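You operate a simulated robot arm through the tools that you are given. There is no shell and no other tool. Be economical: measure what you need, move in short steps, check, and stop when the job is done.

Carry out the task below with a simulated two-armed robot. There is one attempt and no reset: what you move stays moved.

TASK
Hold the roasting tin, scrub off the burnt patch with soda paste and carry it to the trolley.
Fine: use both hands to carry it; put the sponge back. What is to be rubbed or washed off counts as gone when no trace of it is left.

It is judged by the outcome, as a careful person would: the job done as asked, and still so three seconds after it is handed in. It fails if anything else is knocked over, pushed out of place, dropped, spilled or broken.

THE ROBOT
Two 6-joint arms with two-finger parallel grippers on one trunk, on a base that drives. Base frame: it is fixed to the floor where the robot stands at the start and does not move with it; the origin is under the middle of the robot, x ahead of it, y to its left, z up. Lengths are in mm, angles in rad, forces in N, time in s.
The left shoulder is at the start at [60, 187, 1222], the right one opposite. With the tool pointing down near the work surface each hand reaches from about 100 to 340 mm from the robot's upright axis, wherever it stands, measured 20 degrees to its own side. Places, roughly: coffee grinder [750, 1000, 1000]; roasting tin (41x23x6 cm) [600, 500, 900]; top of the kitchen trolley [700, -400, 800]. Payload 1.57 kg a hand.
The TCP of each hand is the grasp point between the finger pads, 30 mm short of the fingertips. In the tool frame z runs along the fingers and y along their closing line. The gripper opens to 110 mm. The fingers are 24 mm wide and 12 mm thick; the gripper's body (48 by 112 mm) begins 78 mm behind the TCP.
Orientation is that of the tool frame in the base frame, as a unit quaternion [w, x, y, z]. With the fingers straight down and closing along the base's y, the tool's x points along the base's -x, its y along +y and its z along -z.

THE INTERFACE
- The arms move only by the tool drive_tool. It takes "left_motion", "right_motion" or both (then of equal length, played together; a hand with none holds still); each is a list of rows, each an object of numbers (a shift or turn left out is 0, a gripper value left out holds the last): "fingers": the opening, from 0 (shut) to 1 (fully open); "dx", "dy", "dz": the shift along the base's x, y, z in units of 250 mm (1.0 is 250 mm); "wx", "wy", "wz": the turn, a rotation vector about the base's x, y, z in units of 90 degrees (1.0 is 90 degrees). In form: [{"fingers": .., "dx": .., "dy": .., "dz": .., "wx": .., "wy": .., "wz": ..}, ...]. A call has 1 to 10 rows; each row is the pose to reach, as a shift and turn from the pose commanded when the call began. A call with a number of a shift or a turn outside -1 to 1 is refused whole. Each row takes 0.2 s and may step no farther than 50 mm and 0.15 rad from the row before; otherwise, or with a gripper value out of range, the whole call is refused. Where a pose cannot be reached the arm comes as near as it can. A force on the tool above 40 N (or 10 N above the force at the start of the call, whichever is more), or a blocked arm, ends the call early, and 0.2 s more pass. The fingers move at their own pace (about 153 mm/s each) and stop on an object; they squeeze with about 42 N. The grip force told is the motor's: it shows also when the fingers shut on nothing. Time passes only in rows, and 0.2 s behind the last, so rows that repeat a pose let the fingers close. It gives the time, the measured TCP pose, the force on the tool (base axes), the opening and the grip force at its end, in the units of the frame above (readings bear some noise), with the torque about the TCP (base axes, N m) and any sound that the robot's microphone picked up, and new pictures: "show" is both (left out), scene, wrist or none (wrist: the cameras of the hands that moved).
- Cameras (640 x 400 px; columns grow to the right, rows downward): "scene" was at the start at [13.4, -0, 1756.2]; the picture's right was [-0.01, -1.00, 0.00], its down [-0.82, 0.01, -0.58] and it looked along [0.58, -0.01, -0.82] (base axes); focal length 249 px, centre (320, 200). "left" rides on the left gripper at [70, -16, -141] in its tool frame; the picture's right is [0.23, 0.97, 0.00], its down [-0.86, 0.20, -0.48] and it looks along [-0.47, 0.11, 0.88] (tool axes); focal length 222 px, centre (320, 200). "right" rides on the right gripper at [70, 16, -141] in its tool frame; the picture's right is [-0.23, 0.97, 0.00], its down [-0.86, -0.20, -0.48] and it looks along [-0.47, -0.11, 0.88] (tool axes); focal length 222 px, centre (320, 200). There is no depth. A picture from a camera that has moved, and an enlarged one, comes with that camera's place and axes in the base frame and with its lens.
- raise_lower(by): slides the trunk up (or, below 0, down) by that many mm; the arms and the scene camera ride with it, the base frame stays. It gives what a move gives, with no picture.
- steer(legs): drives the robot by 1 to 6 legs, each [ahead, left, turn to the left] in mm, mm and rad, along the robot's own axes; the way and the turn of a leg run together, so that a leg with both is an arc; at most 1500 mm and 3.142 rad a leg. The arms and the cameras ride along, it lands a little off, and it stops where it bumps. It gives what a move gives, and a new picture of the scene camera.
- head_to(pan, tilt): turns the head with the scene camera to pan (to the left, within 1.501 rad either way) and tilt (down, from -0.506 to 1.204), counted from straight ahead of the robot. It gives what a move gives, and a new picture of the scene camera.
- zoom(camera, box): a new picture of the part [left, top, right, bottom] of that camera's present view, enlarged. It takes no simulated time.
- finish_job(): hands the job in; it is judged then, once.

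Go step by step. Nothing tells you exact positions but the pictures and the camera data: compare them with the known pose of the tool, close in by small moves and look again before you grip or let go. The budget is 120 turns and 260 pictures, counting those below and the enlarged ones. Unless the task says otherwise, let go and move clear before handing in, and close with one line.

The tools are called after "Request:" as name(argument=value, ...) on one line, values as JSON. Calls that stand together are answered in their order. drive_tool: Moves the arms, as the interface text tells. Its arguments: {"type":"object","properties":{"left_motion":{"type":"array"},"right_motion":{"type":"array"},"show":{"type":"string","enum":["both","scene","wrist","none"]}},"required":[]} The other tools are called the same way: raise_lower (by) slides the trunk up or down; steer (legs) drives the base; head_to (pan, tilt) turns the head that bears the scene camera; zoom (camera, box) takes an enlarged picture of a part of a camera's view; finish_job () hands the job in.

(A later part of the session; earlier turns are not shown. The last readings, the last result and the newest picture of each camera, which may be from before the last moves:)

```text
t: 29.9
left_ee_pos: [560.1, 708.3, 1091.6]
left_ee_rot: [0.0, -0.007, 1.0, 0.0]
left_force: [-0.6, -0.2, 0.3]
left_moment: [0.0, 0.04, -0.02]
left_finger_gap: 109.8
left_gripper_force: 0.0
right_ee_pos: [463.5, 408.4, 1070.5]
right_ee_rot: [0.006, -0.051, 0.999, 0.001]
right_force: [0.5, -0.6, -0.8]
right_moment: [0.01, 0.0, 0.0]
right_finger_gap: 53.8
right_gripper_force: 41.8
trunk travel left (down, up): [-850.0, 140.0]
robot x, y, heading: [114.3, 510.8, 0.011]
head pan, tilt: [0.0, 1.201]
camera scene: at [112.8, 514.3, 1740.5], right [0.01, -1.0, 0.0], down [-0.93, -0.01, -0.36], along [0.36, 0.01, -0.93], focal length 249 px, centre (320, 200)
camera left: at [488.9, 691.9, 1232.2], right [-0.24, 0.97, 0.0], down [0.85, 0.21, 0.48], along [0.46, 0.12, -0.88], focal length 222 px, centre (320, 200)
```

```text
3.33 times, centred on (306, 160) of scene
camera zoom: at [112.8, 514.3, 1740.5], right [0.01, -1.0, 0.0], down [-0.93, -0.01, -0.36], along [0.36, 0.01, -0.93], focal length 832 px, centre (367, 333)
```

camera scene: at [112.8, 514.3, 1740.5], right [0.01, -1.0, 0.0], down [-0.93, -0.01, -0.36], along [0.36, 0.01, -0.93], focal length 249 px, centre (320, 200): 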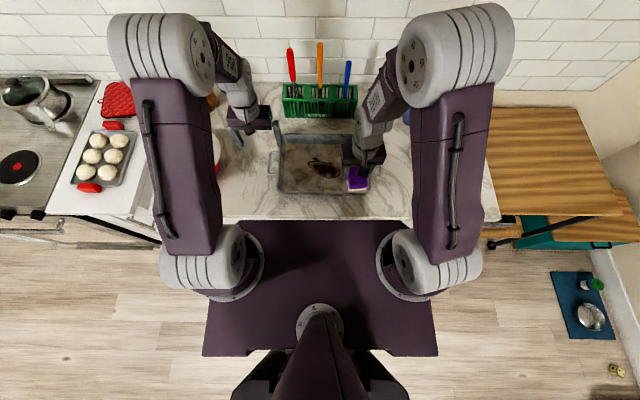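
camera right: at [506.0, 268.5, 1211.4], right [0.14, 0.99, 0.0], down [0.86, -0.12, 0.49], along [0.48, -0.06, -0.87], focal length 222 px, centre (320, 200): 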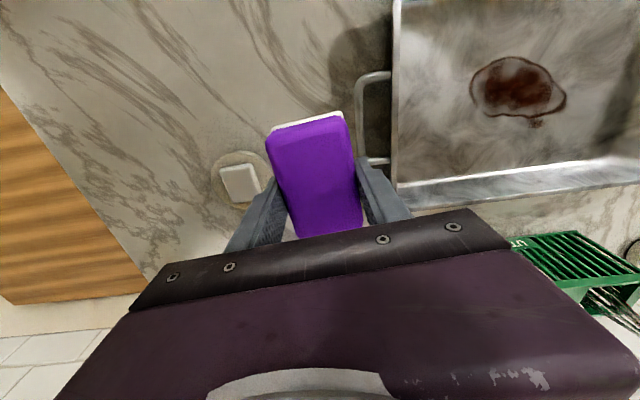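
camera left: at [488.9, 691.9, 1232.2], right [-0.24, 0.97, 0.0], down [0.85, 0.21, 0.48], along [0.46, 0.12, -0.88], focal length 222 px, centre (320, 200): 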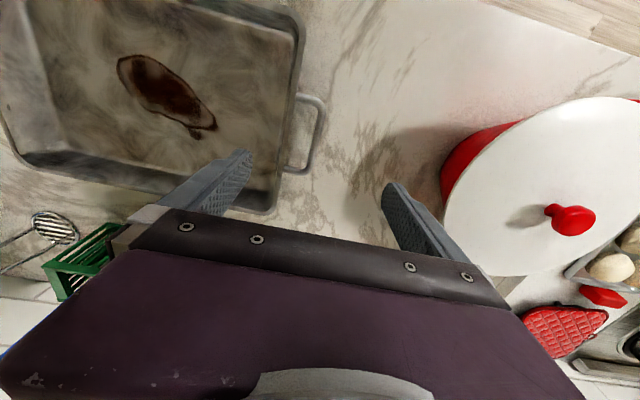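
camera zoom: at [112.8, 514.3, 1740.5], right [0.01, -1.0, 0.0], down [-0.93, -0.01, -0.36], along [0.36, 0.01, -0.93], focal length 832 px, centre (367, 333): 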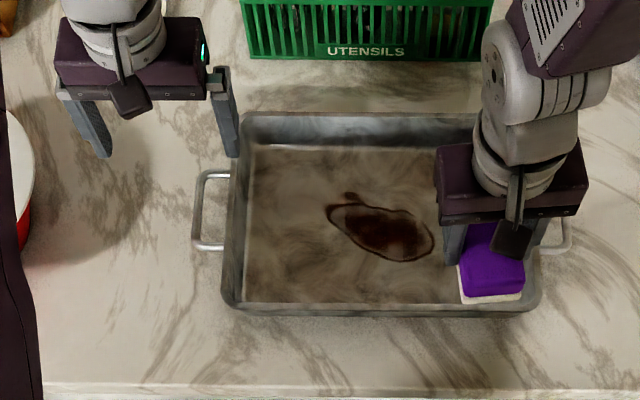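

Left handle bar triangulates to about [555, 705, ~950]. I narrow the left fingers to ~27 mm and lower to z≈1010 to check.

Request:
drive_tool(left_motion=[{"fingers": 0.25, "dx": -0.02, "dy": -0.01, "dz": -0.1}, {"fingers": 0.25, "dx": -0.02, "dy": -0.01, "dz": -0.2}, {"fingers": 0.25, "dx": -0.02, "dy": -0.01, "dz": -0.32}, {"fingers": 0.25, "dx": -0.02, "dy": -0.01, "dz": -0.32}])

Request:
zoom(camera="scene", box=[226, 120, 322, 180])

Request:
zoom(camera="left", box=[220, 60, 412, 180])

```text
t: 30.9
left_ee_pos: [552.7, 704.5, 1010.3]
left_ee_rot: [0.0, -0.008, 1.0, -0.001]
left_force: [0.2, 0.5, -0.7]
left_moment: [-0.02, 0.03, -0.01]
left_finger_gap: 27.3
left_gripper_force: 0.1
right_ee_pos: [462.6, 407.8, 1070.8]
right_ee_rot: [0.007, -0.052, 0.999, 0.001]
right_force: [0.4, 0.1, 0.2]
right_moment: [0.01, -0.01, -0.03]
right_finger_gap: 53.5
right_gripper_force: 42.1
trunk travel left (down, up): [-850.0, 140.0]
robot x, y, heading: [113.2, 514.6, 0.016]
head pan, tilt: [0.0, 1.201]
camera scene: at [110.7, 514.0, 1740.4], right [0.01, -1.0, 0.0], down [-0.93, -0.01, -0.36], along [0.36, 0.01, -0.93], focal length 249 px, centre (320, 200)
camera left: at [482.0, 688.0, 1151.5], right [-0.24, 0.97, 0.0], down [0.85, 0.21, 0.48], along [0.46, 0.12, -0.88], focal length 222 px, centre (320, 200)
```

scene: 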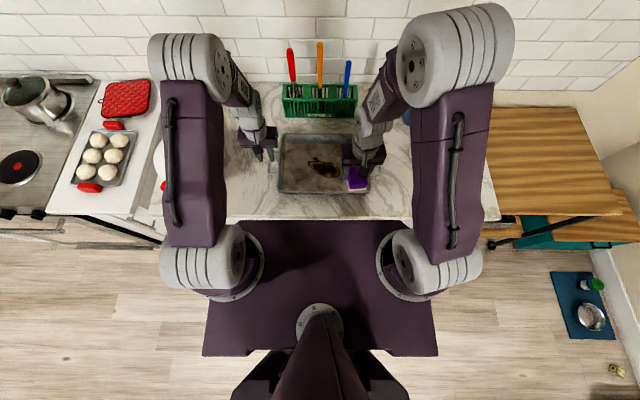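
left: 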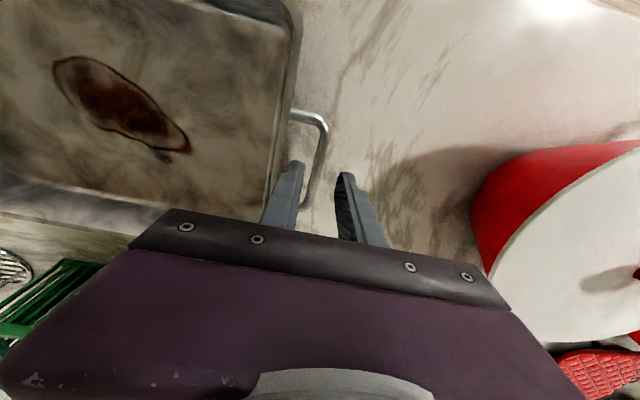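

```text
6.67 times, centred on (274, 150) of scene
camera zoom: at [110.7, 514.0, 1740.4], right [0.01, -1.0, 0.0], down [-0.93, -0.01, -0.36], along [0.36, 0.01, -0.93], focal length 1663 px, centre (627, 533)
```

zoom: 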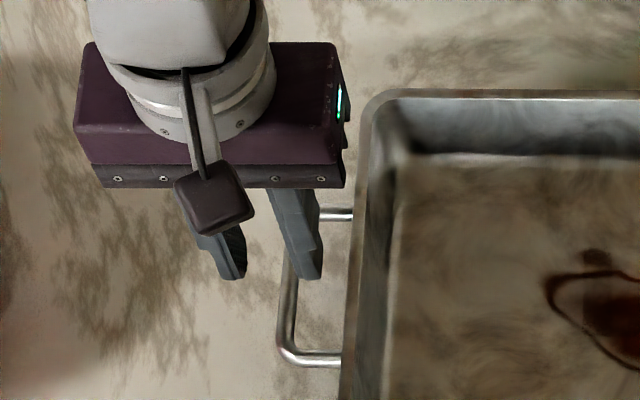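

```text
3.33 times, centred on (316, 120) of left
camera zoom: at [482.0, 688.0, 1151.5], right [-0.24, 0.97, 0.0], down [0.85, 0.21, 0.48], along [0.46, 0.12, -0.88], focal length 740 px, centre (333, 467)
```

zoom: 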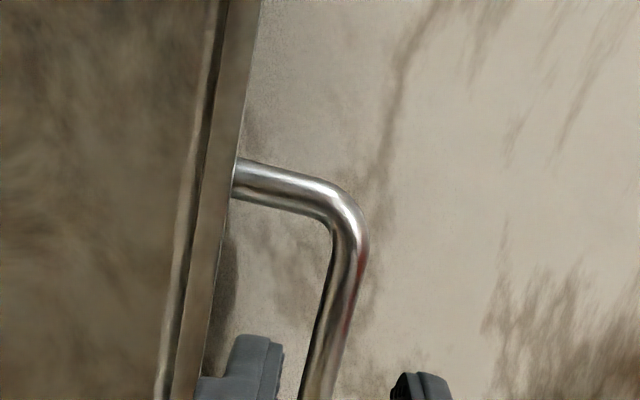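

Bar centre y≈705, gap to the wall ~26 mm. I lower the left fingers astride the bar in small steps.

Request:
drive_tool(left_motion=[{"fingers": 0.23, "dx": 0.01, "dy": 0.006, "dz": -0.04}, {"fingers": 0.23, "dx": 0.01, "dy": 0.006, "dz": -0.1}, {"fingers": 0.23, "dx": 0.01, "dy": 0.006, "dz": -0.16}, {"fingers": 0.23, "dx": 0.01, "dy": 0.006, "dz": -0.2}, {"fingers": 0.23, "dx": 0.01, "dy": 0.006, "dz": -0.228}, {"fingers": 0.23, "dx": 0.01, "dy": 0.006, "dz": -0.228}], show="wrist")

Request:
zoom(camera="scene", box=[226, 120, 322, 180])

```text
t: 32.3
left_ee_pos: [556.1, 708.2, 956.9]
left_ee_rot: [0.0, -0.007, 1.0, 0.0]
left_force: [-0.3, 0.4, 0.3]
left_moment: [0.0, 0.03, 0.0]
left_finger_gap: 25.3
left_gripper_force: 0.0
right_ee_pos: [463.2, 407.6, 1071.0]
right_ee_rot: [0.007, -0.052, 0.999, 0.001]
right_force: [0.3, -0.3, -0.2]
right_moment: [0.02, 0.0, 0.02]
right_finger_gap: 54.0
right_gripper_force: 42.3
trunk travel left (down, up): [-850.0, 140.0]
robot x, y, heading: [116.4, 515.1, 0.015]
head pan, tilt: [0.0, 1.201]
camera left: at [485.0, 691.2, 1097.3], right [-0.24, 0.97, 0.0], down [0.85, 0.21, 0.48], along [0.46, 0.12, -0.88], focal length 222 px, centre (320, 200)
```

left: 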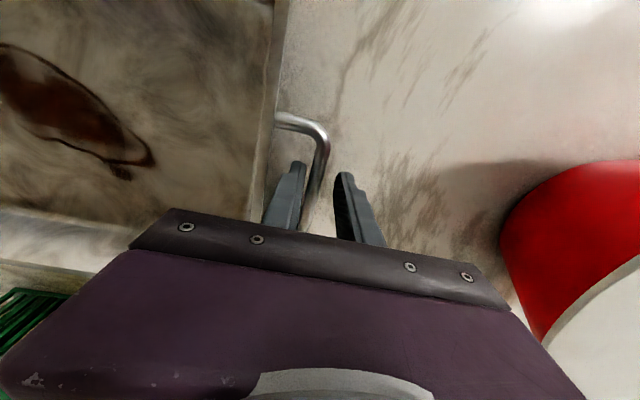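

```text
6.67 times, centred on (274, 150) of scene
camera zoom: at [111.2, 514.1, 1740.4], right [0.01, -1.0, 0.0], down [-0.93, -0.01, -0.36], along [0.36, 0.01, -0.93], focal length 1663 px, centre (627, 533)
```

zoom: 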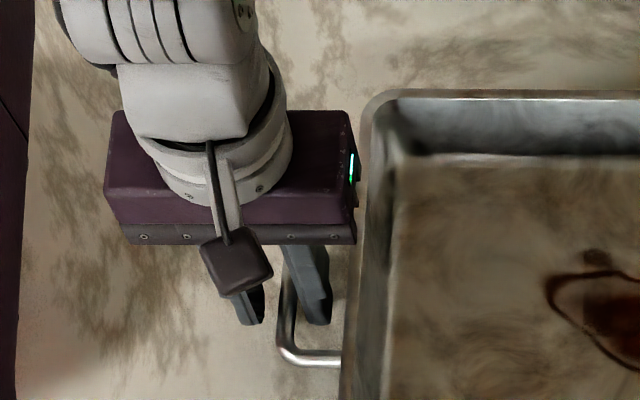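

Fingers straddle the bar. Closing the left grip.

Request:
drive_tool(left_motion=[{"fingers": 0}, {"fingers": 0}, {"fingers": 0}], show="wrist")

Request:
zoom(camera="scene", box=[210, 100, 402, 220])

```text
t: 33.1
left_ee_pos: [555.7, 706.2, 955.2]
left_ee_rot: [0.0, -0.007, 1.0, 0.0]
left_force: [0.0, -1.3, -0.1]
left_moment: [-0.04, -0.29, -0.37]
left_finger_gap: 9.4
left_gripper_force: 27.8
right_ee_pos: [463.0, 407.2, 1070.7]
right_ee_rot: [0.005, -0.052, 0.999, 0.001]
right_force: [0.2, -0.1, -0.4]
right_moment: [-0.03, -0.01, 0.0]
right_finger_gap: 54.0
right_gripper_force: 42.3
trunk travel left (down, up): [-850.0, 140.0]
robot x, y, heading: [111.5, 514.6, 0.018]
head pan, tilt: [0.0, 1.201]
camera left: at [485.0, 691.2, 1097.3], right [-0.24, 0.97, 0.0], down [0.85, 0.21, 0.48], along [0.46, 0.12, -0.88], focal length 222 px, centre (320, 200)
```

left: 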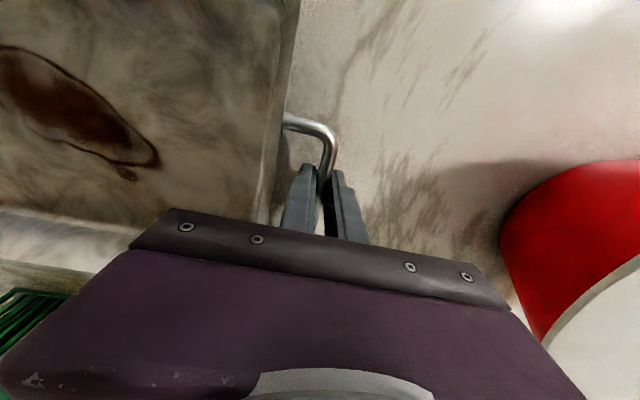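

```text
3.33 times, centred on (306, 160) of scene
camera zoom: at [111.3, 514.0, 1740.4], right [0.01, -1.0, 0.0], down [-0.93, -0.01, -0.36], along [0.36, 0.01, -0.93], focal length 832 px, centre (367, 333)
```

zoom: 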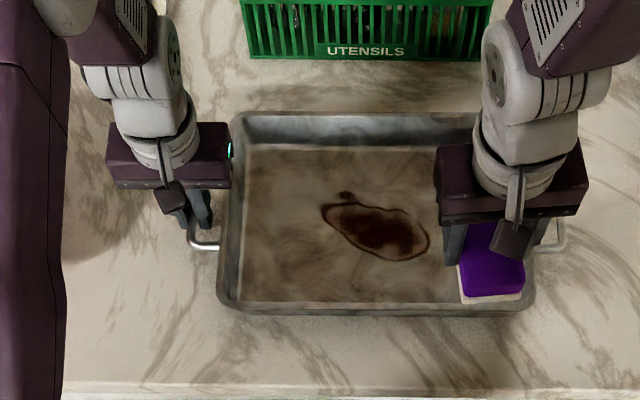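

The left hand now holds the tin. I bring the sponge over the right end of the stain and lower it.

Request:
drive_tool(right_motion=[{"dx": 0.13, "dy": 0.09}, {"dx": 0.26, "dy": 0.18}, {"dx": 0.372, "dy": 0.25}, {"dx": 0.372, "dy": 0.25, "dz": -0.15}, {"dx": 0.372, "dy": 0.25, "dz": -0.3}, {"dx": 0.372, "dy": 0.25, "dz": -0.4}, {"dx": 0.372, "dy": 0.25, "dz": -0.4}], show="wrist")

Request:
zoom(camera="scene", box=[226, 100, 418, 220])

```text
t: 34.7
left_ee_pos: [555.0, 707.2, 956.9]
left_ee_rot: [-0.001, -0.006, 1.0, 0.0]
left_force: [-1.1, 0.8, -0.1]
left_moment: [0.03, 0.18, -0.27]
left_finger_gap: 9.2
left_gripper_force: 27.6
right_ee_pos: [555.4, 469.1, 971.5]
right_ee_rot: [0.007, -0.052, 0.999, 0.0]
right_force: [0.6, 0.7, -0.1]
right_moment: [0.04, 0.03, 0.03]
right_finger_gap: 53.7
right_gripper_force: 41.6
trunk travel left (down, up): [-850.0, 140.0]
robot x, y, heading: [112.8, 513.1, 0.015]
head pan, tilt: [0.0, 1.201]
camera right: at [482.3, 479.4, 1111.1], right [0.12, 0.99, 0.01], down [0.86, -0.11, 0.49], along [0.49, -0.06, -0.87], focal length 222 px, centre (320, 200)
```

right: 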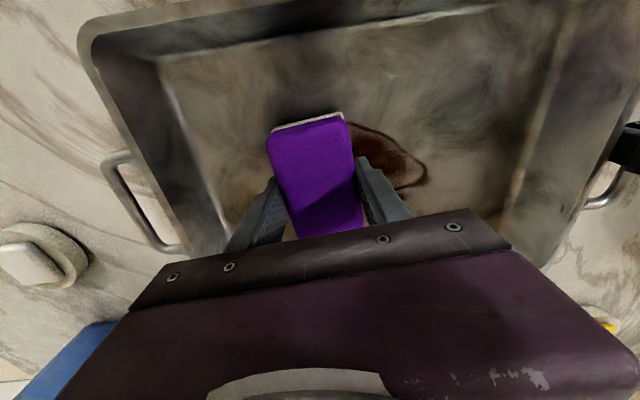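

```text
3.33 times, centred on (322, 160) of scene
camera zoom: at [111.1, 514.3, 1740.4], right [0.01, -1.0, 0.0], down [-0.93, -0.01, -0.36], along [0.36, 0.01, -0.93], focal length 832 px, centre (313, 333)
```

zoom: 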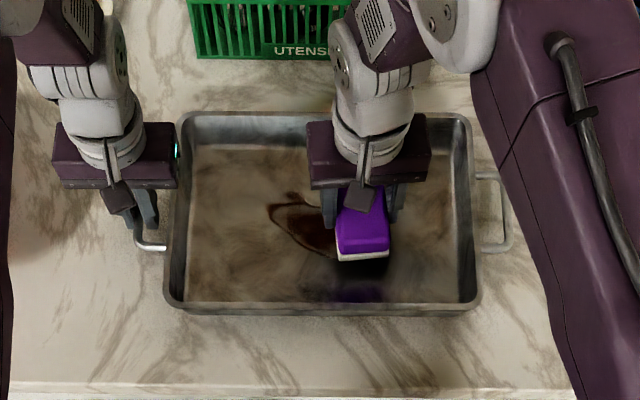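

Creeping the sponge down to touch the tin floor.

Request:
drive_tool(right_motion=[{"dz": -0.03}, {"dz": -0.048}, {"dz": -0.06}, {"dz": -0.068}], show="none")

```text
t: 35.7
left_ee_pos: [556.7, 707.9, 956.2]
left_ee_rot: [0.0, -0.007, 1.0, 0.0]
left_force: [-1.1, -0.4, 0.0]
left_moment: [-0.02, 0.04, -0.35]
left_finger_gap: 9.5
left_gripper_force: 28.2
right_ee_pos: [553.9, 468.9, 953.8]
right_ee_rot: [0.006, -0.052, 0.999, 0.001]
right_force: [-0.1, 0.5, -0.4]
right_moment: [0.0, -0.01, 0.03]
right_finger_gap: 53.9
right_gripper_force: 41.7
trunk travel left (down, up): [-850.0, 140.0]
robot x, y, heading: [113.9, 513.2, 0.018]
head pan, tilt: [0.0, 1.201]
```

Request:
drive_tool(right_motion=[{"dz": -0.008}, {"dz": -0.016}, {"dz": -0.02}], show="none")

```text
t: 36.5
left_ee_pos: [553.8, 707.7, 956.7]
left_ee_rot: [0.001, -0.007, 1.0, -0.001]
left_force: [1.4, 5.2, -8.2]
left_moment: [-0.01, 0.11, -0.13]
left_finger_gap: 9.4
left_gripper_force: 28.0
right_ee_pos: [554.8, 471.6, 951.9]
right_ee_rot: [0.009, -0.052, 0.999, 0.001]
right_force: [-0.9, -8.2, 36.2]
right_moment: [-0.35, 1.14, 0.18]
right_finger_gap: 53.9
right_gripper_force: 41.6
trunk travel left (down, up): [-850.0, 140.0]
robot x, y, heading: [113.5, 511.6, 0.018]
head pan, tilt: [0.0, 1.201]
```

Contact at 36 N. I ease up slightly and rub along y over the stain and back.

Request:
drive_tool(right_motion=[{"dz": 0.005}, {"dz": 0.005, "dy": 0.08}, {"dz": 0.005, "dy": 0.16}, {"dz": 0.005, "dy": 0.24}, {"dz": 0.005, "dy": 0.32}, {"dz": 0.005, "dy": 0.24}, {"dz": 0.005, "dy": 0.16}, {"dz": 0.005, "dy": 0.08}, {"dz": 0.005, "dy": 0.0}, {"dz": 0.005, "dy": -0.04}], show="scene")

Request:
zoom(camera="scene", box=[226, 100, 418, 220])

```text
t: 38.7
left_ee_pos: [555.7, 706.8, 957.2]
left_ee_rot: [0.001, -0.008, 1.0, 0.0]
left_force: [0.2, -16.2, -4.6]
left_moment: [-0.1, -0.28, -0.12]
left_finger_gap: 9.3
left_gripper_force: 27.8
right_ee_pos: [553.2, 461.8, 950.6]
right_ee_rot: [0.008, -0.052, 0.999, 0.001]
right_force: [1.0, 14.8, 19.5]
right_moment: [0.34, 0.18, -0.09]
right_finger_gap: 53.9
right_gripper_force: 42.2
trunk travel left (down, up): [-850.0, 140.0]
robot x, y, heading: [114.0, 511.4, 0.013]
head pan, tilt: [0.0, 1.201]
camera scene: at [110.0, 514.9, 1740.5], right [0.01, -1.0, 0.0], down [-0.93, -0.01, -0.36], along [0.36, 0.0, -0.93], focal length 249 px, centre (320, 200)
```

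scene: 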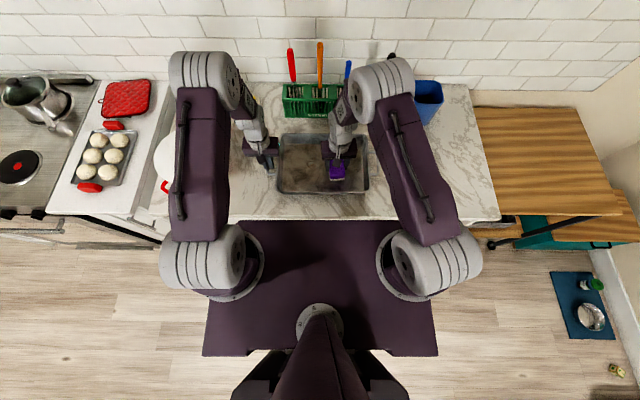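

```text
3.33 times, centred on (322, 160) of scene
camera zoom: at [110.0, 514.9, 1740.5], right [0.01, -1.0, 0.0], down [-0.93, -0.01, -0.36], along [0.36, 0.0, -0.93], focal length 832 px, centre (313, 333)
```

zoom: 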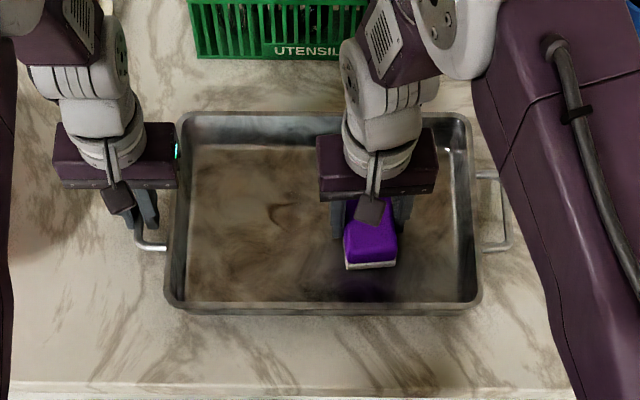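

Most of the stain is gone; traces remain at the left end. A longer pass with an x shift.

Request:
drive_tool(right_motion=[{"dy": 0.12}, {"dy": 0.24, "dx": 0.02}, {"dy": 0.34, "dx": 0.04}, {"dy": 0.44, "dx": 0.04}, {"dy": 0.34, "dx": 0.05}, {"dy": 0.44, "dx": 0.0}, {"dy": 0.34, "dx": -0.02}, {"dy": 0.24, "dx": 0.02}, {"dy": 0.12, "dx": 0.02}, {"dy": 0.0}], show="scene")

Request:
zoom(camera="scene", box=[258, 125, 386, 205])

```text
t: 39.3
left_ee_pos: [553.4, 708.4, 956.7]
left_ee_rot: [0.0, -0.008, 1.0, 0.0]
left_force: [-2.3, 0.2, -1.1]
left_moment: [-0.03, -0.87, -0.15]
left_finger_gap: 9.7
left_gripper_force: 27.5
right_ee_pos: [554.3, 506.0, 951.0]
right_ee_rot: [0.006, -0.052, 0.999, 0.0]
right_force: [-2.9, 4.8, 9.4]
right_moment: [0.18, -0.28, 0.09]
right_finger_gap: 53.9
right_gripper_force: 41.6
trunk travel left (down, up): [-850.0, 140.0]
robot x, y, heading: [116.7, 511.9, 0.015]
head pan, tilt: [0.0, 1.201]
stopped in row 2 (right hand): the force on the tool passed its limit at 44 N (the readings are from after the stop); the commanded pose is now the measured one
camera scene: at [108.2, 515.8, 1740.3], right [0.01, -1.0, 0.0], down [-0.93, -0.01, -0.36], along [0.36, 0.0, -0.93], focal length 249 px, centre (320, 200)
```

scene: 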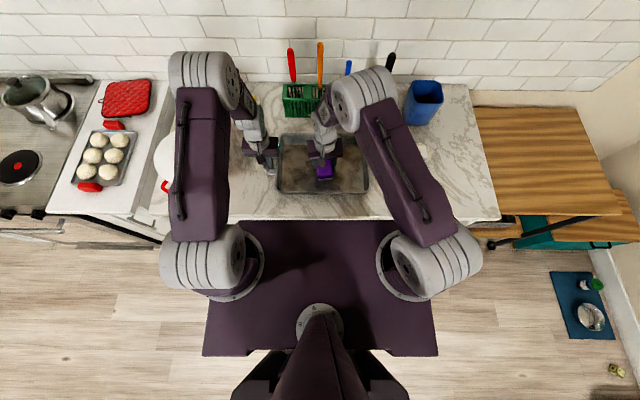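

```text
5.00 times, centred on (322, 165) of scene
camera zoom: at [108.2, 515.8, 1740.3], right [0.01, -1.0, 0.0], down [-0.93, -0.01, -0.36], along [0.36, 0.0, -0.93], focal length 1247 px, centre (310, 375)
```

zoom: 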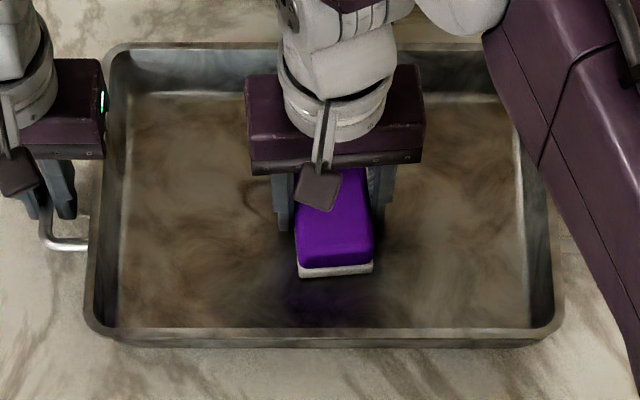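

Force limit tripped from the faster stroke; contact is now ~9 N. I continue with slower strokes around the left end.

Request:
drive_tool(right_motion=[{"dy": 0.06}, {"dy": 0.12}, {"dy": 0.18}, {"dy": 0.25}, {"dy": 0.25, "dx": 0.04}, {"dy": 0.19, "dx": 0.05}, {"dy": 0.13, "dx": 0.05}, {"dy": 0.19, "dx": 0.04}, {"dy": 0.25, "dx": 0.0}, {"dy": 0.19, "dx": -0.02}], show="none")

Request:
zoom(camera="scene", box=[258, 125, 386, 205])

```text
t: 40.4
left_ee_pos: [553.6, 708.7, 957.3]
left_ee_rot: [0.0, -0.008, 1.0, 0.0]
left_force: [-1.4, 4.0, 2.5]
left_moment: [0.01, -0.37, -0.13]
left_finger_gap: 9.2
left_gripper_force: 28.2
right_ee_pos: [552.8, 564.4, 951.8]
right_ee_rot: [0.003, -0.051, 0.999, -0.002]
right_force: [-2.1, -2.2, 9.6]
right_moment: [0.15, -0.22, -0.05]
right_finger_gap: 54.0
right_gripper_force: 41.7
trunk travel left (down, up): [-850.0, 140.0]
robot x, y, heading: [111.9, 513.0, 0.012]
head pan, tilt: [0.0, 1.201]
stopped in row 5 (right hand): the force on the tool passed its limit at 50 N (the readings are from after the stop); the commanded pose is now the measured one
```

```text
5.00 times, centred on (322, 165) of scene
camera zoom: at [107.9, 514.3, 1740.3], right [0.01, -1.0, 0.0], down [-0.93, -0.01, -0.36], along [0.36, 0.01, -0.93], focal length 1247 px, centre (310, 375)
```

zoom: 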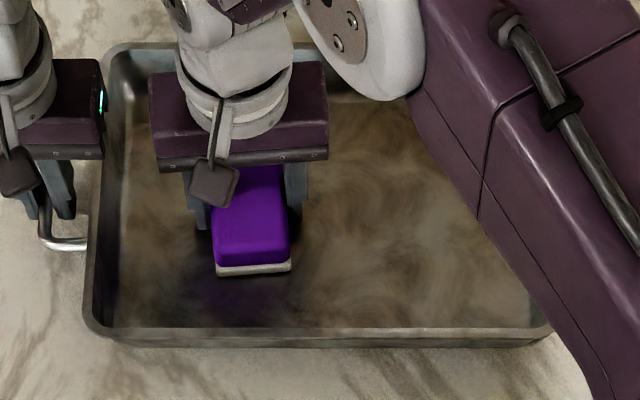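

Continue back-strokes with slightly less pressure, then lift to inspect.

Request:
drive_tool(right_motion=[{"dz": 0.003}, {"dz": 0.003, "dx": 0.02}, {"dz": 0.003, "dx": 0.03, "dy": -0.06}, {"dz": 0.003, "dx": 0.03, "dy": -0.12}, {"dz": 0.003, "dx": 0.03, "dy": -0.2}, {"dz": 0.003, "dx": 0.0, "dy": -0.26}, {"dz": 0.003, "dx": 0.0, "dy": -0.33}, {"dz": 0.003, "dx": 0.0, "dy": -0.4}], show="none")

Request:
drive_tool(right_motion=[{"dz": 0.1}, {"dz": 0.3}, {"dz": 0.46}, {"dz": 0.46, "dy": -0.19}, {"dz": 0.46, "dy": -0.38}, {"dz": 0.46, "dy": -0.57}, {"dz": 0.46, "dy": -0.76}], show="wrist")

Request:
zoom(camera="scene", box=[258, 125, 386, 205])

```text
t: 42.2
left_ee_pos: [554.6, 708.5, 957.2]
left_ee_rot: [0.0, -0.008, 1.0, 0.0]
left_force: [-3.1, 5.6, 14.6]
left_moment: [0.03, 0.24, -0.14]
left_finger_gap: 9.3
left_gripper_force: 27.6
right_ee_pos: [554.3, 464.0, 955.5]
right_ee_rot: [0.002, -0.051, 0.999, -0.002]
right_force: [-0.7, 0.8, -0.6]
right_moment: [0.01, 0.02, -0.01]
right_finger_gap: 53.9
right_gripper_force: 42.2
trunk travel left (down, up): [-850.0, 140.0]
robot x, y, heading: [113.4, 514.3, 0.017]
head pan, tilt: [0.0, 1.201]
```

```text
t: 43.8
left_ee_pos: [553.3, 707.5, 957.5]
left_ee_rot: [0.0, -0.008, 1.0, 0.001]
left_force: [-2.6, 3.0, 12.6]
left_moment: [0.06, -0.54, -0.02]
left_finger_gap: 9.3
left_gripper_force: 28.2
right_ee_pos: [554.4, 275.9, 1066.3]
right_ee_rot: [0.002, -0.053, 0.999, -0.001]
right_force: [-0.2, 0.1, -0.7]
right_moment: [0.06, 0.0, 0.0]
right_finger_gap: 54.1
right_gripper_force: 41.9
trunk travel left (down, up): [-850.0, 140.0]
robot x, y, heading: [115.9, 515.6, 0.011]
head pan, tilt: [0.0, 1.201]
camera right: at [483.0, 286.9, 1206.0], right [0.12, 0.99, 0.0], down [0.87, -0.11, 0.48], along [0.48, -0.06, -0.88], focal length 222 px, centre (320, 200)
```

right: 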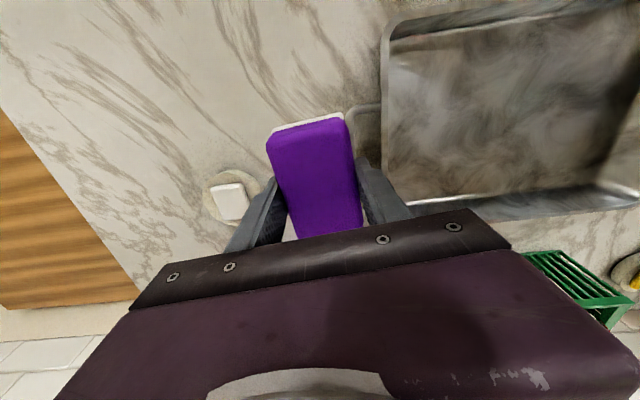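

```text
5.00 times, centred on (322, 165) of scene
camera zoom: at [108.9, 512.8, 1740.4], right [0.01, -1.0, 0.0], down [-0.93, -0.01, -0.36], along [0.36, 0.01, -0.93], focal length 1247 px, centre (310, 375)
```

zoom: 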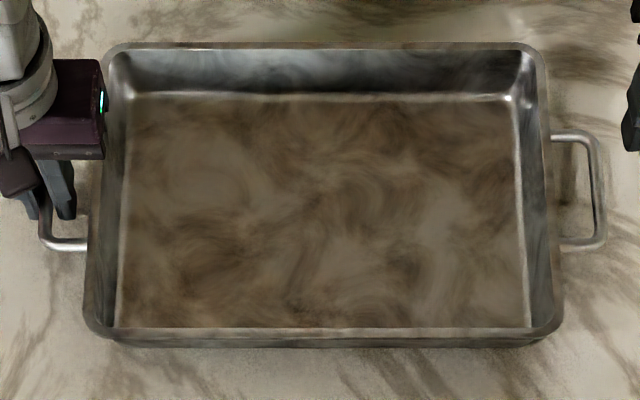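

The patch looks gone; I'll zoom for any remaining traces.

Request:
zoom(camera="scene", box=[285, 140, 349, 180])

Request:
zoom(camera="left", box=[0, 0, 300, 188])

```text
10.00 times, centred on (317, 160) of scene
camera zoom: at [108.9, 512.8, 1740.4], right [0.01, -1.0, 0.0], down [-0.93, -0.01, -0.36], along [0.36, 0.01, -0.93], focal length 2494 px, centre (350, 600)
```

zoom: 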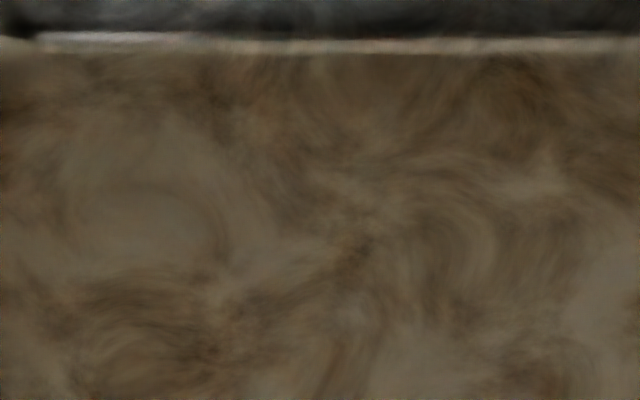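

```text
2.13 times, centred on (150, 94) of left
camera zoom: at [483.2, 691.5, 1097.3], right [-0.24, 0.97, 0.0], down [0.85, 0.21, 0.48], along [0.46, 0.12, -0.88], focal length 473 px, centre (682, 426)
```

zoom: 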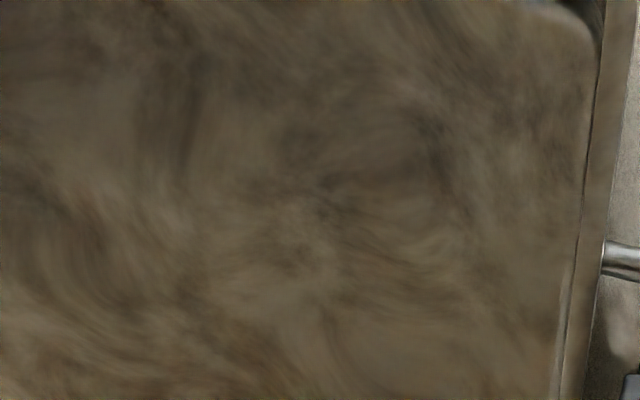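

Nearly invisible, perhaps a faint arc at the left end; I'll do one more pass there for certainty.

Request:
drive_tool(right_motion=[{"dy": 0.19}, {"dy": 0.38}, {"dy": 0.57}, {"dy": 0.76}, {"dy": 0.95}, {"dy": 0.99}, {"dy": 0.99, "dz": -0.15}, {"dy": 0.99, "dz": -0.3}, {"dy": 0.99, "dz": -0.43}, {"dy": 0.99, "dz": -0.455}], show="none")

Request:
drive_tool(right_motion=[{"dz": -0.004}, {"dz": -0.008}, {"dz": -0.01}], show="none")

```text
t: 46.0
left_ee_pos: [553.2, 707.7, 955.9]
left_ee_rot: [0.0, -0.007, 1.0, 0.001]
left_force: [-2.9, -1.3, 10.1]
left_moment: [0.01, -0.02, -0.08]
left_finger_gap: 9.6
left_gripper_force: 28.1
right_ee_pos: [553.2, 521.1, 953.0]
right_ee_rot: [0.002, -0.051, 0.999, -0.001]
right_force: [0.9, -0.7, -0.6]
right_moment: [0.0, 0.01, 0.02]
right_finger_gap: 53.7
right_gripper_force: 42.2
trunk travel left (down, up): [-850.0, 140.0]
robot x, y, heading: [115.2, 514.7, 0.014]
head pan, tilt: [0.0, 1.201]
```

```text
t: 46.8
left_ee_pos: [553.5, 707.9, 957.3]
left_ee_rot: [0.002, -0.007, 1.0, 0.001]
left_force: [7.7, -4.8, -7.1]
left_moment: [-0.02, 0.24, -0.06]
left_finger_gap: 9.2
left_gripper_force: 28.1
right_ee_pos: [552.7, 522.8, 951.5]
right_ee_rot: [0.003, -0.051, 0.999, -0.001]
right_force: [-10.5, -0.1, 29.3]
right_moment: [0.36, -0.49, 0.14]
right_finger_gap: 53.9
right_gripper_force: 42.3
trunk travel left (down, up): [-850.0, 140.0]
robot x, y, heading: [117.4, 513.1, 0.014]
head pan, tilt: [0.0, 1.201]
```

Request:
drive_tool(right_motion=[{"dz": 0.003}, {"dz": 0.003, "dy": 0.06}, {"dz": 0.003, "dy": 0.12}, {"dz": 0.003, "dy": 0.18}, {"dz": 0.003, "dy": 0.22}, {"dz": 0.003, "dy": 0.16}, {"dz": 0.003, "dy": 0.1}, {"dz": 0.003, "dy": 0.04}, {"dz": 0.003, "dy": -0.02}, {"dz": 0.003, "dy": -0.08}], show="none")

Request:
drive_tool(right_motion=[{"dy": -0.05}, {"dy": -0.11}, {"dy": -0.16}, {"dy": -0.11}, {"dy": -0.05}, {"dy": 0.0}, {"dy": 0.06}, {"dy": 0.12}, {"dy": 0.18}, {"dy": 0.24}], show="none")

```text
t: 47.3
left_ee_pos: [552.9, 708.9, 956.1]
left_ee_rot: [0.0, -0.008, 1.0, 0.001]
left_force: [-1.7, -1.1, 4.7]
left_moment: [0.04, -0.01, 0.03]
left_finger_gap: 9.9
left_gripper_force: 27.5
right_ee_pos: [553.6, 522.2, 951.1]
right_ee_rot: [0.001, -0.05, 0.999, -0.003]
right_force: [-2.8, -1.2, 7.6]
right_moment: [0.16, -0.24, -0.01]
right_finger_gap: 53.6
right_gripper_force: 42.6
trunk travel left (down, up): [-850.0, 140.0]
robot x, y, heading: [117.6, 511.4, 0.012]
head pan, tilt: [0.0, 1.201]
stopped in row 2 (right hand): the force on the tool passed its limit at 48 N (the readings are from after the stop); the commanded pose is now the measured one
```

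```text
t: 48.6
left_ee_pos: [553.5, 709.3, 957.8]
left_ee_rot: [0.0, -0.009, 1.0, 0.001]
left_force: [0.1, -0.7, 6.9]
left_moment: [0.01, 0.41, -0.02]
left_finger_gap: 9.4
left_gripper_force: 28.2
right_ee_pos: [552.3, 521.0, 951.5]
right_ee_rot: [0.001, -0.049, 0.999, -0.004]
right_force: [-3.0, -1.0, 9.0]
right_moment: [0.25, -0.18, 0.09]
right_finger_gap: 54.0
right_gripper_force: 42.2
trunk travel left (down, up): [-850.0, 140.0]
robot x, y, heading: [118.8, 514.2, 0.01]
head pan, tilt: [0.0, 1.201]
stopped in row 6 (right hand): the force on the tool passed its limit at 43 N (the readings are from after the stop); the commanded pose is now the measured one
```

Request:
drive_tool(right_motion=[{"dz": 0.002, "dy": 0.05}, {"dz": 0.002, "dy": 0.1}, {"dz": 0.002, "dy": 0.15}, {"dz": 0.002, "dy": 0.2}, {"dz": 0.001, "dy": 0.15}, {"dz": 0.001, "dy": 0.1}, {"dz": 0.001, "dy": 0.05}, {"dz": 0.001, "dy": 0.0}, {"dz": 0.001, "dy": -0.05}, {"dz": 0.001, "dy": -0.1}], show="none")

Request:
drive_tool(right_motion=[{"dz": 0.1}, {"dz": 0.3}, {"dz": 0.46}, {"dz": 0.46, "dy": -0.19}, {"dz": 0.46, "dy": -0.38}, {"dz": 0.46, "dy": -0.57}, {"dz": 0.46, "dy": -0.76}, {"dz": 0.46, "dy": -0.95}], show="none")

Request:
zoom(camera="scene", box=[258, 125, 386, 205])

Request:
zoom(camera="scene", box=[285, 140, 349, 180])

```text
t: 50.9
left_ee_pos: [552.9, 709.1, 957.1]
left_ee_rot: [0.001, -0.009, 1.0, 0.003]
left_force: [-3.4, 0.1, 16.7]
left_moment: [0.01, 0.04, -0.05]
left_finger_gap: 9.6
left_gripper_force: 28.1
right_ee_pos: [550.4, 496.1, 952.0]
right_ee_rot: [0.0, -0.05, 0.999, -0.003]
right_force: [0.5, -1.2, 0.0]
right_moment: [-0.01, 0.01, 0.02]
right_finger_gap: 53.7
right_gripper_force: 41.6
trunk travel left (down, up): [-850.0, 140.0]
robot x, y, heading: [115.7, 511.8, 0.012]
head pan, tilt: [0.0, 1.201]
```

```text
t: 52.6
left_ee_pos: [553.8, 709.4, 957.4]
left_ee_rot: [-0.001, -0.008, 1.0, 0.002]
left_force: [-3.9, 0.3, 13.8]
left_moment: [0.04, -0.17, -0.07]
left_finger_gap: 9.4
left_gripper_force: 27.9
right_ee_pos: [547.5, 260.7, 1064.8]
right_ee_rot: [0.0, -0.05, 0.999, -0.004]
right_force: [-0.2, 0.1, -0.1]
right_moment: [0.01, -0.01, -0.02]
right_finger_gap: 54.0
right_gripper_force: 42.1
trunk travel left (down, up): [-850.0, 140.0]
robot x, y, heading: [114.6, 512.5, 0.015]
head pan, tilt: [0.0, 1.201]
```

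```text
5.00 times, centred on (322, 165) of scene
camera zoom: at [108.5, 512.2, 1740.4], right [0.01, -1.0, 0.0], down [-0.93, -0.01, -0.36], along [0.36, 0.01, -0.93], focal length 1247 px, centre (310, 375)
```

zoom: 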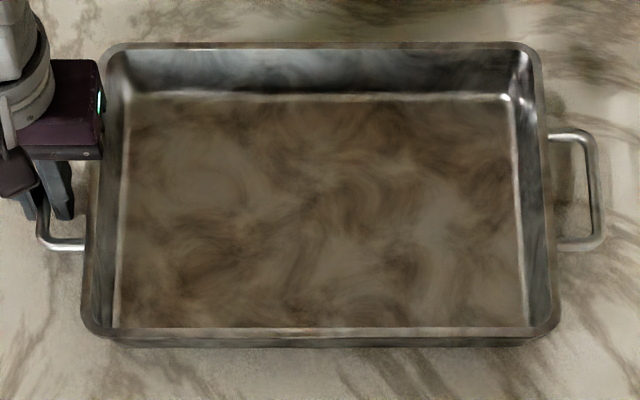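

```text
10.00 times, centred on (317, 160) of scene
camera zoom: at [108.5, 512.2, 1740.4], right [0.01, -1.0, 0.0], down [-0.93, -0.01, -0.36], along [0.36, 0.01, -0.93], focal length 2494 px, centre (350, 600)
```

zoom: 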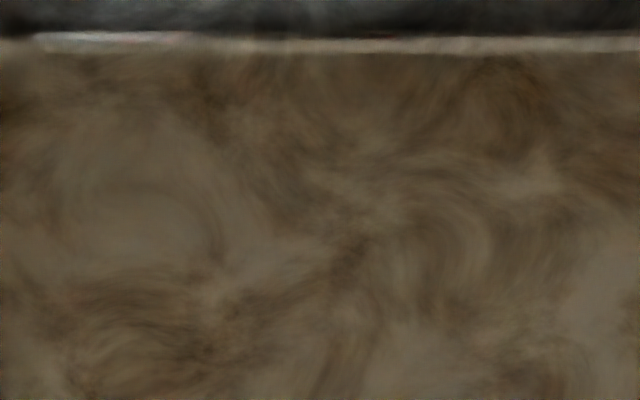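

The tin is clean. I release the left handle, raise the left hand, then drive back to put the sponge back.

Request:
drive_tool(left_motion=[{"fingers": 0.21}, {"fingers": 0.21}, {"fingers": 0.21, "dz": 0.1}, {"fingers": 0.21, "dz": 0.25}, {"fingers": 0.21, "dz": 0.43}, {"fingers": 0.21, "dz": 0.61}, {"fingers": 0.21, "dz": 0.79}, {"fingers": 0.21, "dz": 0.9, "dx": -0.12}, {"fingers": 0.21, "dz": 0.9, "dx": -0.3}, {"fingers": 0.21, "dz": 0.9, "dx": -0.48}], show="none")

Request:
steer(legs=[[0, -388, -0.013]])

```text
t: 54.9
left_ee_pos: [434.9, 710.7, 1179.0]
left_ee_rot: [0.001, -0.008, 1.0, 0.0]
left_force: [0.2, 0.3, 0.1]
left_moment: [0.02, -0.02, -0.03]
left_finger_gap: 23.0
left_gripper_force: 0.0
right_ee_pos: [547.2, 262.4, 1065.1]
right_ee_rot: [-0.001, -0.05, 0.999, -0.004]
right_force: [0.4, 0.2, -0.6]
right_moment: [0.01, 0.0, 0.01]
right_finger_gap: 53.7
right_gripper_force: 42.2
trunk travel left (down, up): [-850.0, 140.0]
robot x, y, heading: [115.5, 510.9, 0.009]
head pan, tilt: [0.0, 1.201]
```

```text
t: 57.3
left_ee_pos: [442.2, 322.8, 1179.3]
left_ee_rot: [0.0, -0.002, 1.0, -0.001]
left_force: [-0.1, -0.3, 0.1]
left_moment: [0.0, 0.04, 0.03]
left_finger_gap: 23.1
left_gripper_force: 0.1
right_ee_pos: [549.7, -127.3, 1066.8]
right_ee_rot: [0.0, -0.044, 0.999, -0.004]
right_force: [0.2, 0.0, 0.3]
right_moment: [0.01, 0.0, 0.01]
right_finger_gap: 53.8
right_gripper_force: 41.7
trunk travel left (down, up): [-850.0, 140.0]
robot x, y, heading: [116.4, 130.2, -0.004]
head pan, tilt: [0.0, 1.201]
camera scene: at [113.7, 130.6, 1740.4], right [0.0, -1.0, 0.0], down [-0.93, 0.0, -0.36], along [0.36, 0.0, -0.93], focal length 249 px, centre (320, 200)
```

scene: 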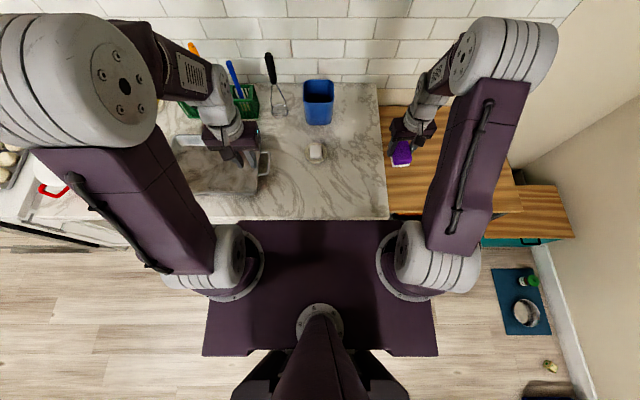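

Sponge goes back to [543, 4]. Moving above and lowering.

Request:
drive_tool(right_motion=[{"dx": -0.01, "dy": 0.18}, {"dx": -0.02, "dy": 0.36}, {"dx": -0.028, "dy": 0.524}, {"dx": -0.028, "dy": 0.524, "dz": -0.16}, {"dx": -0.028, "dy": 0.524, "dz": -0.32}, {"dx": -0.028, "dy": 0.524, "dz": -0.42}, {"dx": -0.028, "dy": 0.524, "dz": -0.445}, {"dx": -0.028, "dy": 0.524, "dz": -0.445}], show="wrist")

Request:
zoom(camera="scene", box=[310, 130, 406, 190])

```text
t: 59.1
left_ee_pos: [441.3, 320.9, 1179.4]
left_ee_rot: [0.0, -0.003, 1.0, 0.0]
left_force: [0.0, -0.1, -0.2]
left_moment: [-0.04, 0.0, -0.03]
left_finger_gap: 23.1
left_gripper_force: 0.0
right_ee_pos: [542.6, 2.8, 952.3]
right_ee_rot: [-0.001, -0.043, 0.999, -0.004]
right_force: [0.9, 0.6, -0.3]
right_moment: [0.02, -0.01, 0.0]
right_finger_gap: 53.8
right_gripper_force: 42.3
trunk travel left (down, up): [-850.0, 140.0]
robot x, y, heading: [116.0, 130.7, -0.005]
head pan, tilt: [0.0, 1.201]
camera right: at [473.7, 14.8, 1093.2], right [0.14, 0.99, -0.01], down [0.87, -0.12, 0.48], along [0.47, -0.07, -0.88], focal length 222 px, centre (320, 200)
```

right: 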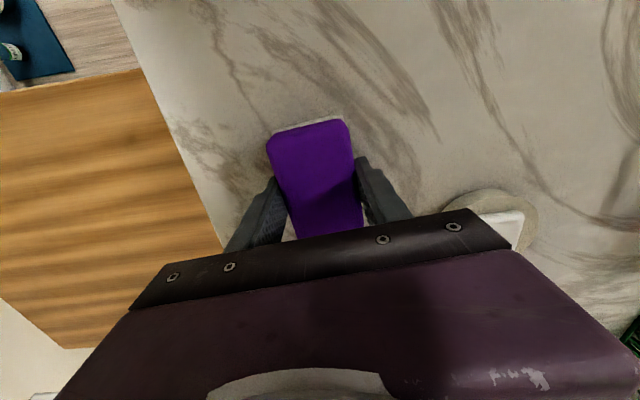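

```text
6.67 times, centred on (358, 160) of scene
camera zoom: at [114.0, 128.5, 1740.4], right [0.0, -1.0, 0.0], down [-0.93, 0.0, -0.36], along [0.36, 0.0, -0.93], focal length 1663 px, centre (67, 467)
```

zoom: 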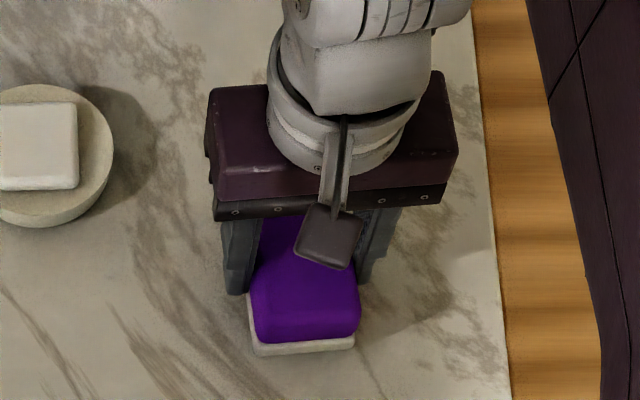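

Creeping to contact, then releasing.

Request:
drive_tool(right_motion=[{"dz": -0.008}, {"dz": -0.014}, {"dz": -0.018}], show="none")

```text
t: 59.9
left_ee_pos: [442.7, 320.7, 1178.2]
left_ee_rot: [-0.001, -0.002, 1.0, 0.002]
left_force: [-0.4, -0.3, 0.3]
left_moment: [0.0, -0.02, -0.01]
left_finger_gap: 23.1
left_gripper_force: 0.1
right_ee_pos: [543.0, 3.1, 949.3]
right_ee_rot: [-0.001, -0.043, 0.999, -0.004]
right_force: [0.3, 0.0, -0.7]
right_moment: [0.01, -0.03, 0.0]
right_finger_gap: 53.9
right_gripper_force: 42.4
trunk travel left (down, up): [-850.0, 140.0]
robot x, y, heading: [119.8, 129.6, 0.004]
head pan, tilt: [0.0, 1.201]
```

Request:
drive_tool(right_motion=[{"dz": -0.006}, {"dz": -0.011}], show="none")

```text
t: 60.5
left_ee_pos: [439.2, 320.4, 1180.3]
left_ee_rot: [0.001, -0.003, 1.0, 0.001]
left_force: [0.5, -0.3, 0.1]
left_moment: [0.03, 0.0, 0.02]
left_finger_gap: 23.0
left_gripper_force: 0.0
right_ee_pos: [541.4, 2.4, 946.5]
right_ee_rot: [0.001, -0.044, 0.999, -0.005]
right_force: [-0.1, -0.8, 17.3]
right_moment: [0.44, -0.13, -0.04]
right_finger_gap: 53.7
right_gripper_force: 42.4
trunk travel left (down, up): [-850.0, 140.0]
robot x, y, heading: [113.8, 126.9, -0.001]
head pan, tilt: [0.0, 1.201]
```

Contact (17 N). Opening and lifting clear.

Request:
drive_tool(right_motion=[{"dz": 0.004, "fingers": 0.75}, {"dz": 0.004, "fingers": 0.75}, {"dz": 0.004, "fingers": 0.75}, {"dz": 0.15, "fingers": 0.75}, {"dz": 0.33, "fingers": 0.75}, {"dz": 0.51, "fingers": 0.75}, {"dz": 0.69, "fingers": 0.75}, {"dz": 0.85, "fingers": 0.75}])

Request:
zoom(camera="scene", box=[290, 110, 418, 190])

```text
t: 62.3
left_ee_pos: [440.7, 320.4, 1179.8]
left_ee_rot: [0.0, -0.002, 1.0, 0.001]
left_force: [-0.1, 0.0, -0.2]
left_moment: [-0.01, 0.01, -0.02]
left_finger_gap: 23.2
left_gripper_force: 0.1
right_ee_pos: [537.6, 2.0, 1158.3]
right_ee_rot: [-0.002, -0.043, 0.999, -0.004]
right_force: [-0.2, -1.0, 0.0]
right_moment: [0.0, -0.01, 0.05]
right_finger_gap: 82.4
right_gripper_force: 0.0
trunk travel left (down, up): [-850.0, 140.0]
robot x, y, heading: [118.3, 127.5, -0.002]
head pan, tilt: [0.0, 1.201]
camera scene: at [111.9, 128.5, 1740.4], right [0.0, -1.0, 0.0], down [-0.93, 0.0, -0.36], along [0.36, 0.0, -0.93], focal length 249 px, centre (320, 200)
camera right: at [469.0, 14.8, 1300.4], right [0.14, 0.99, -0.01], down [0.87, -0.12, 0.48], along [0.47, -0.08, -0.88], focal length 222 px, centre (320, 200)
```

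scene: 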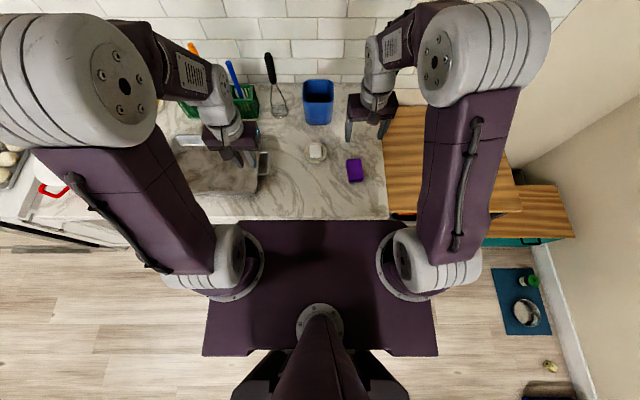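
right: 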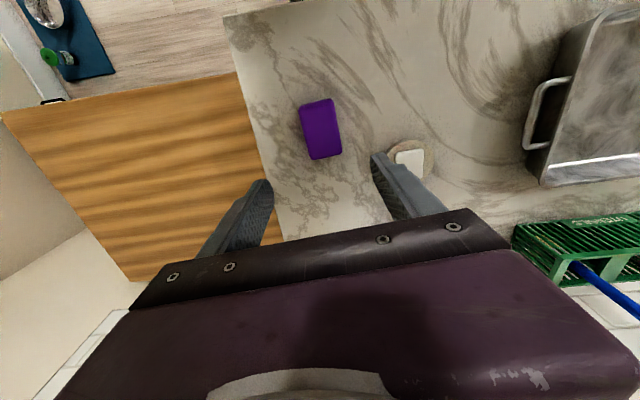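

```text
5.00 times, centred on (354, 150) of scene
camera zoom: at [111.9, 128.5, 1740.4], right [0.0, -1.0, 0.0], down [-0.93, 0.0, -0.36], along [0.36, 0.0, -0.93], focal length 1247 px, centre (150, 450)
```

zoom: 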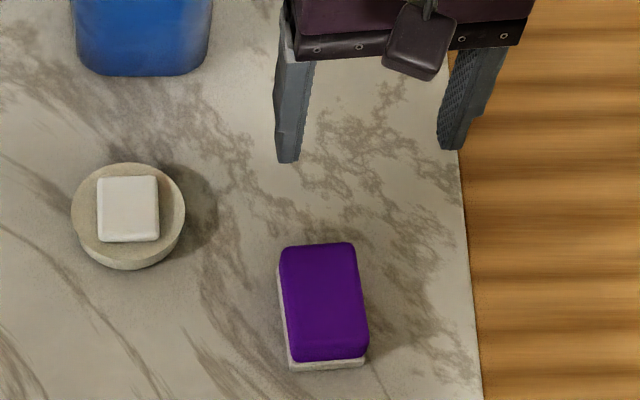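

Sponge is back in place. Now I look at the trolley top before carrying.

Request:
head_to(pan=-0.75, tilt=0.9)

```text
t: 63.4
left_ee_pos: [441.7, 320.4, 1178.8]
left_ee_rot: [-0.001, -0.002, 1.0, 0.001]
left_force: [1.2, -0.5, 0.2]
left_moment: [-0.04, -0.01, 0.01]
left_finger_gap: 23.1
left_gripper_force: 0.0
right_ee_pos: [541.1, 2.1, 1158.1]
right_ee_rot: [-0.001, -0.044, 0.999, -0.004]
right_force: [0.2, 0.4, -0.7]
right_moment: [0.0, -0.03, -0.01]
right_finger_gap: 82.5
right_gripper_force: 0.1
trunk travel left (down, up): [-850.0, 140.0]
robot x, y, heading: [117.1, 127.9, 0.003]
head pan, tilt: [-0.75, 0.901]
camera scene: at [112.9, 77.1, 1760.2], right [-0.68, -0.73, 0.0], down [-0.57, 0.53, -0.62], along [0.45, -0.42, -0.78], focal length 249 px, centre (320, 200)
```

scene: 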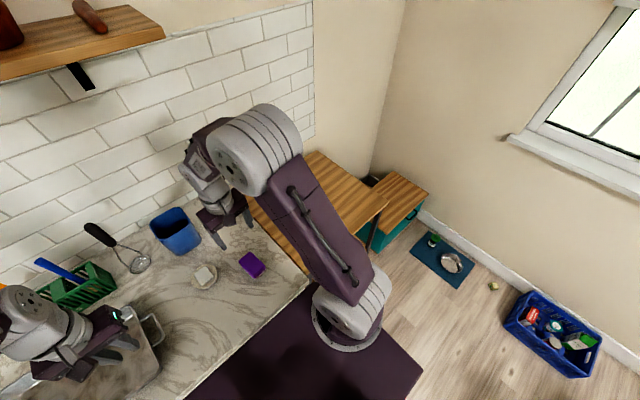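

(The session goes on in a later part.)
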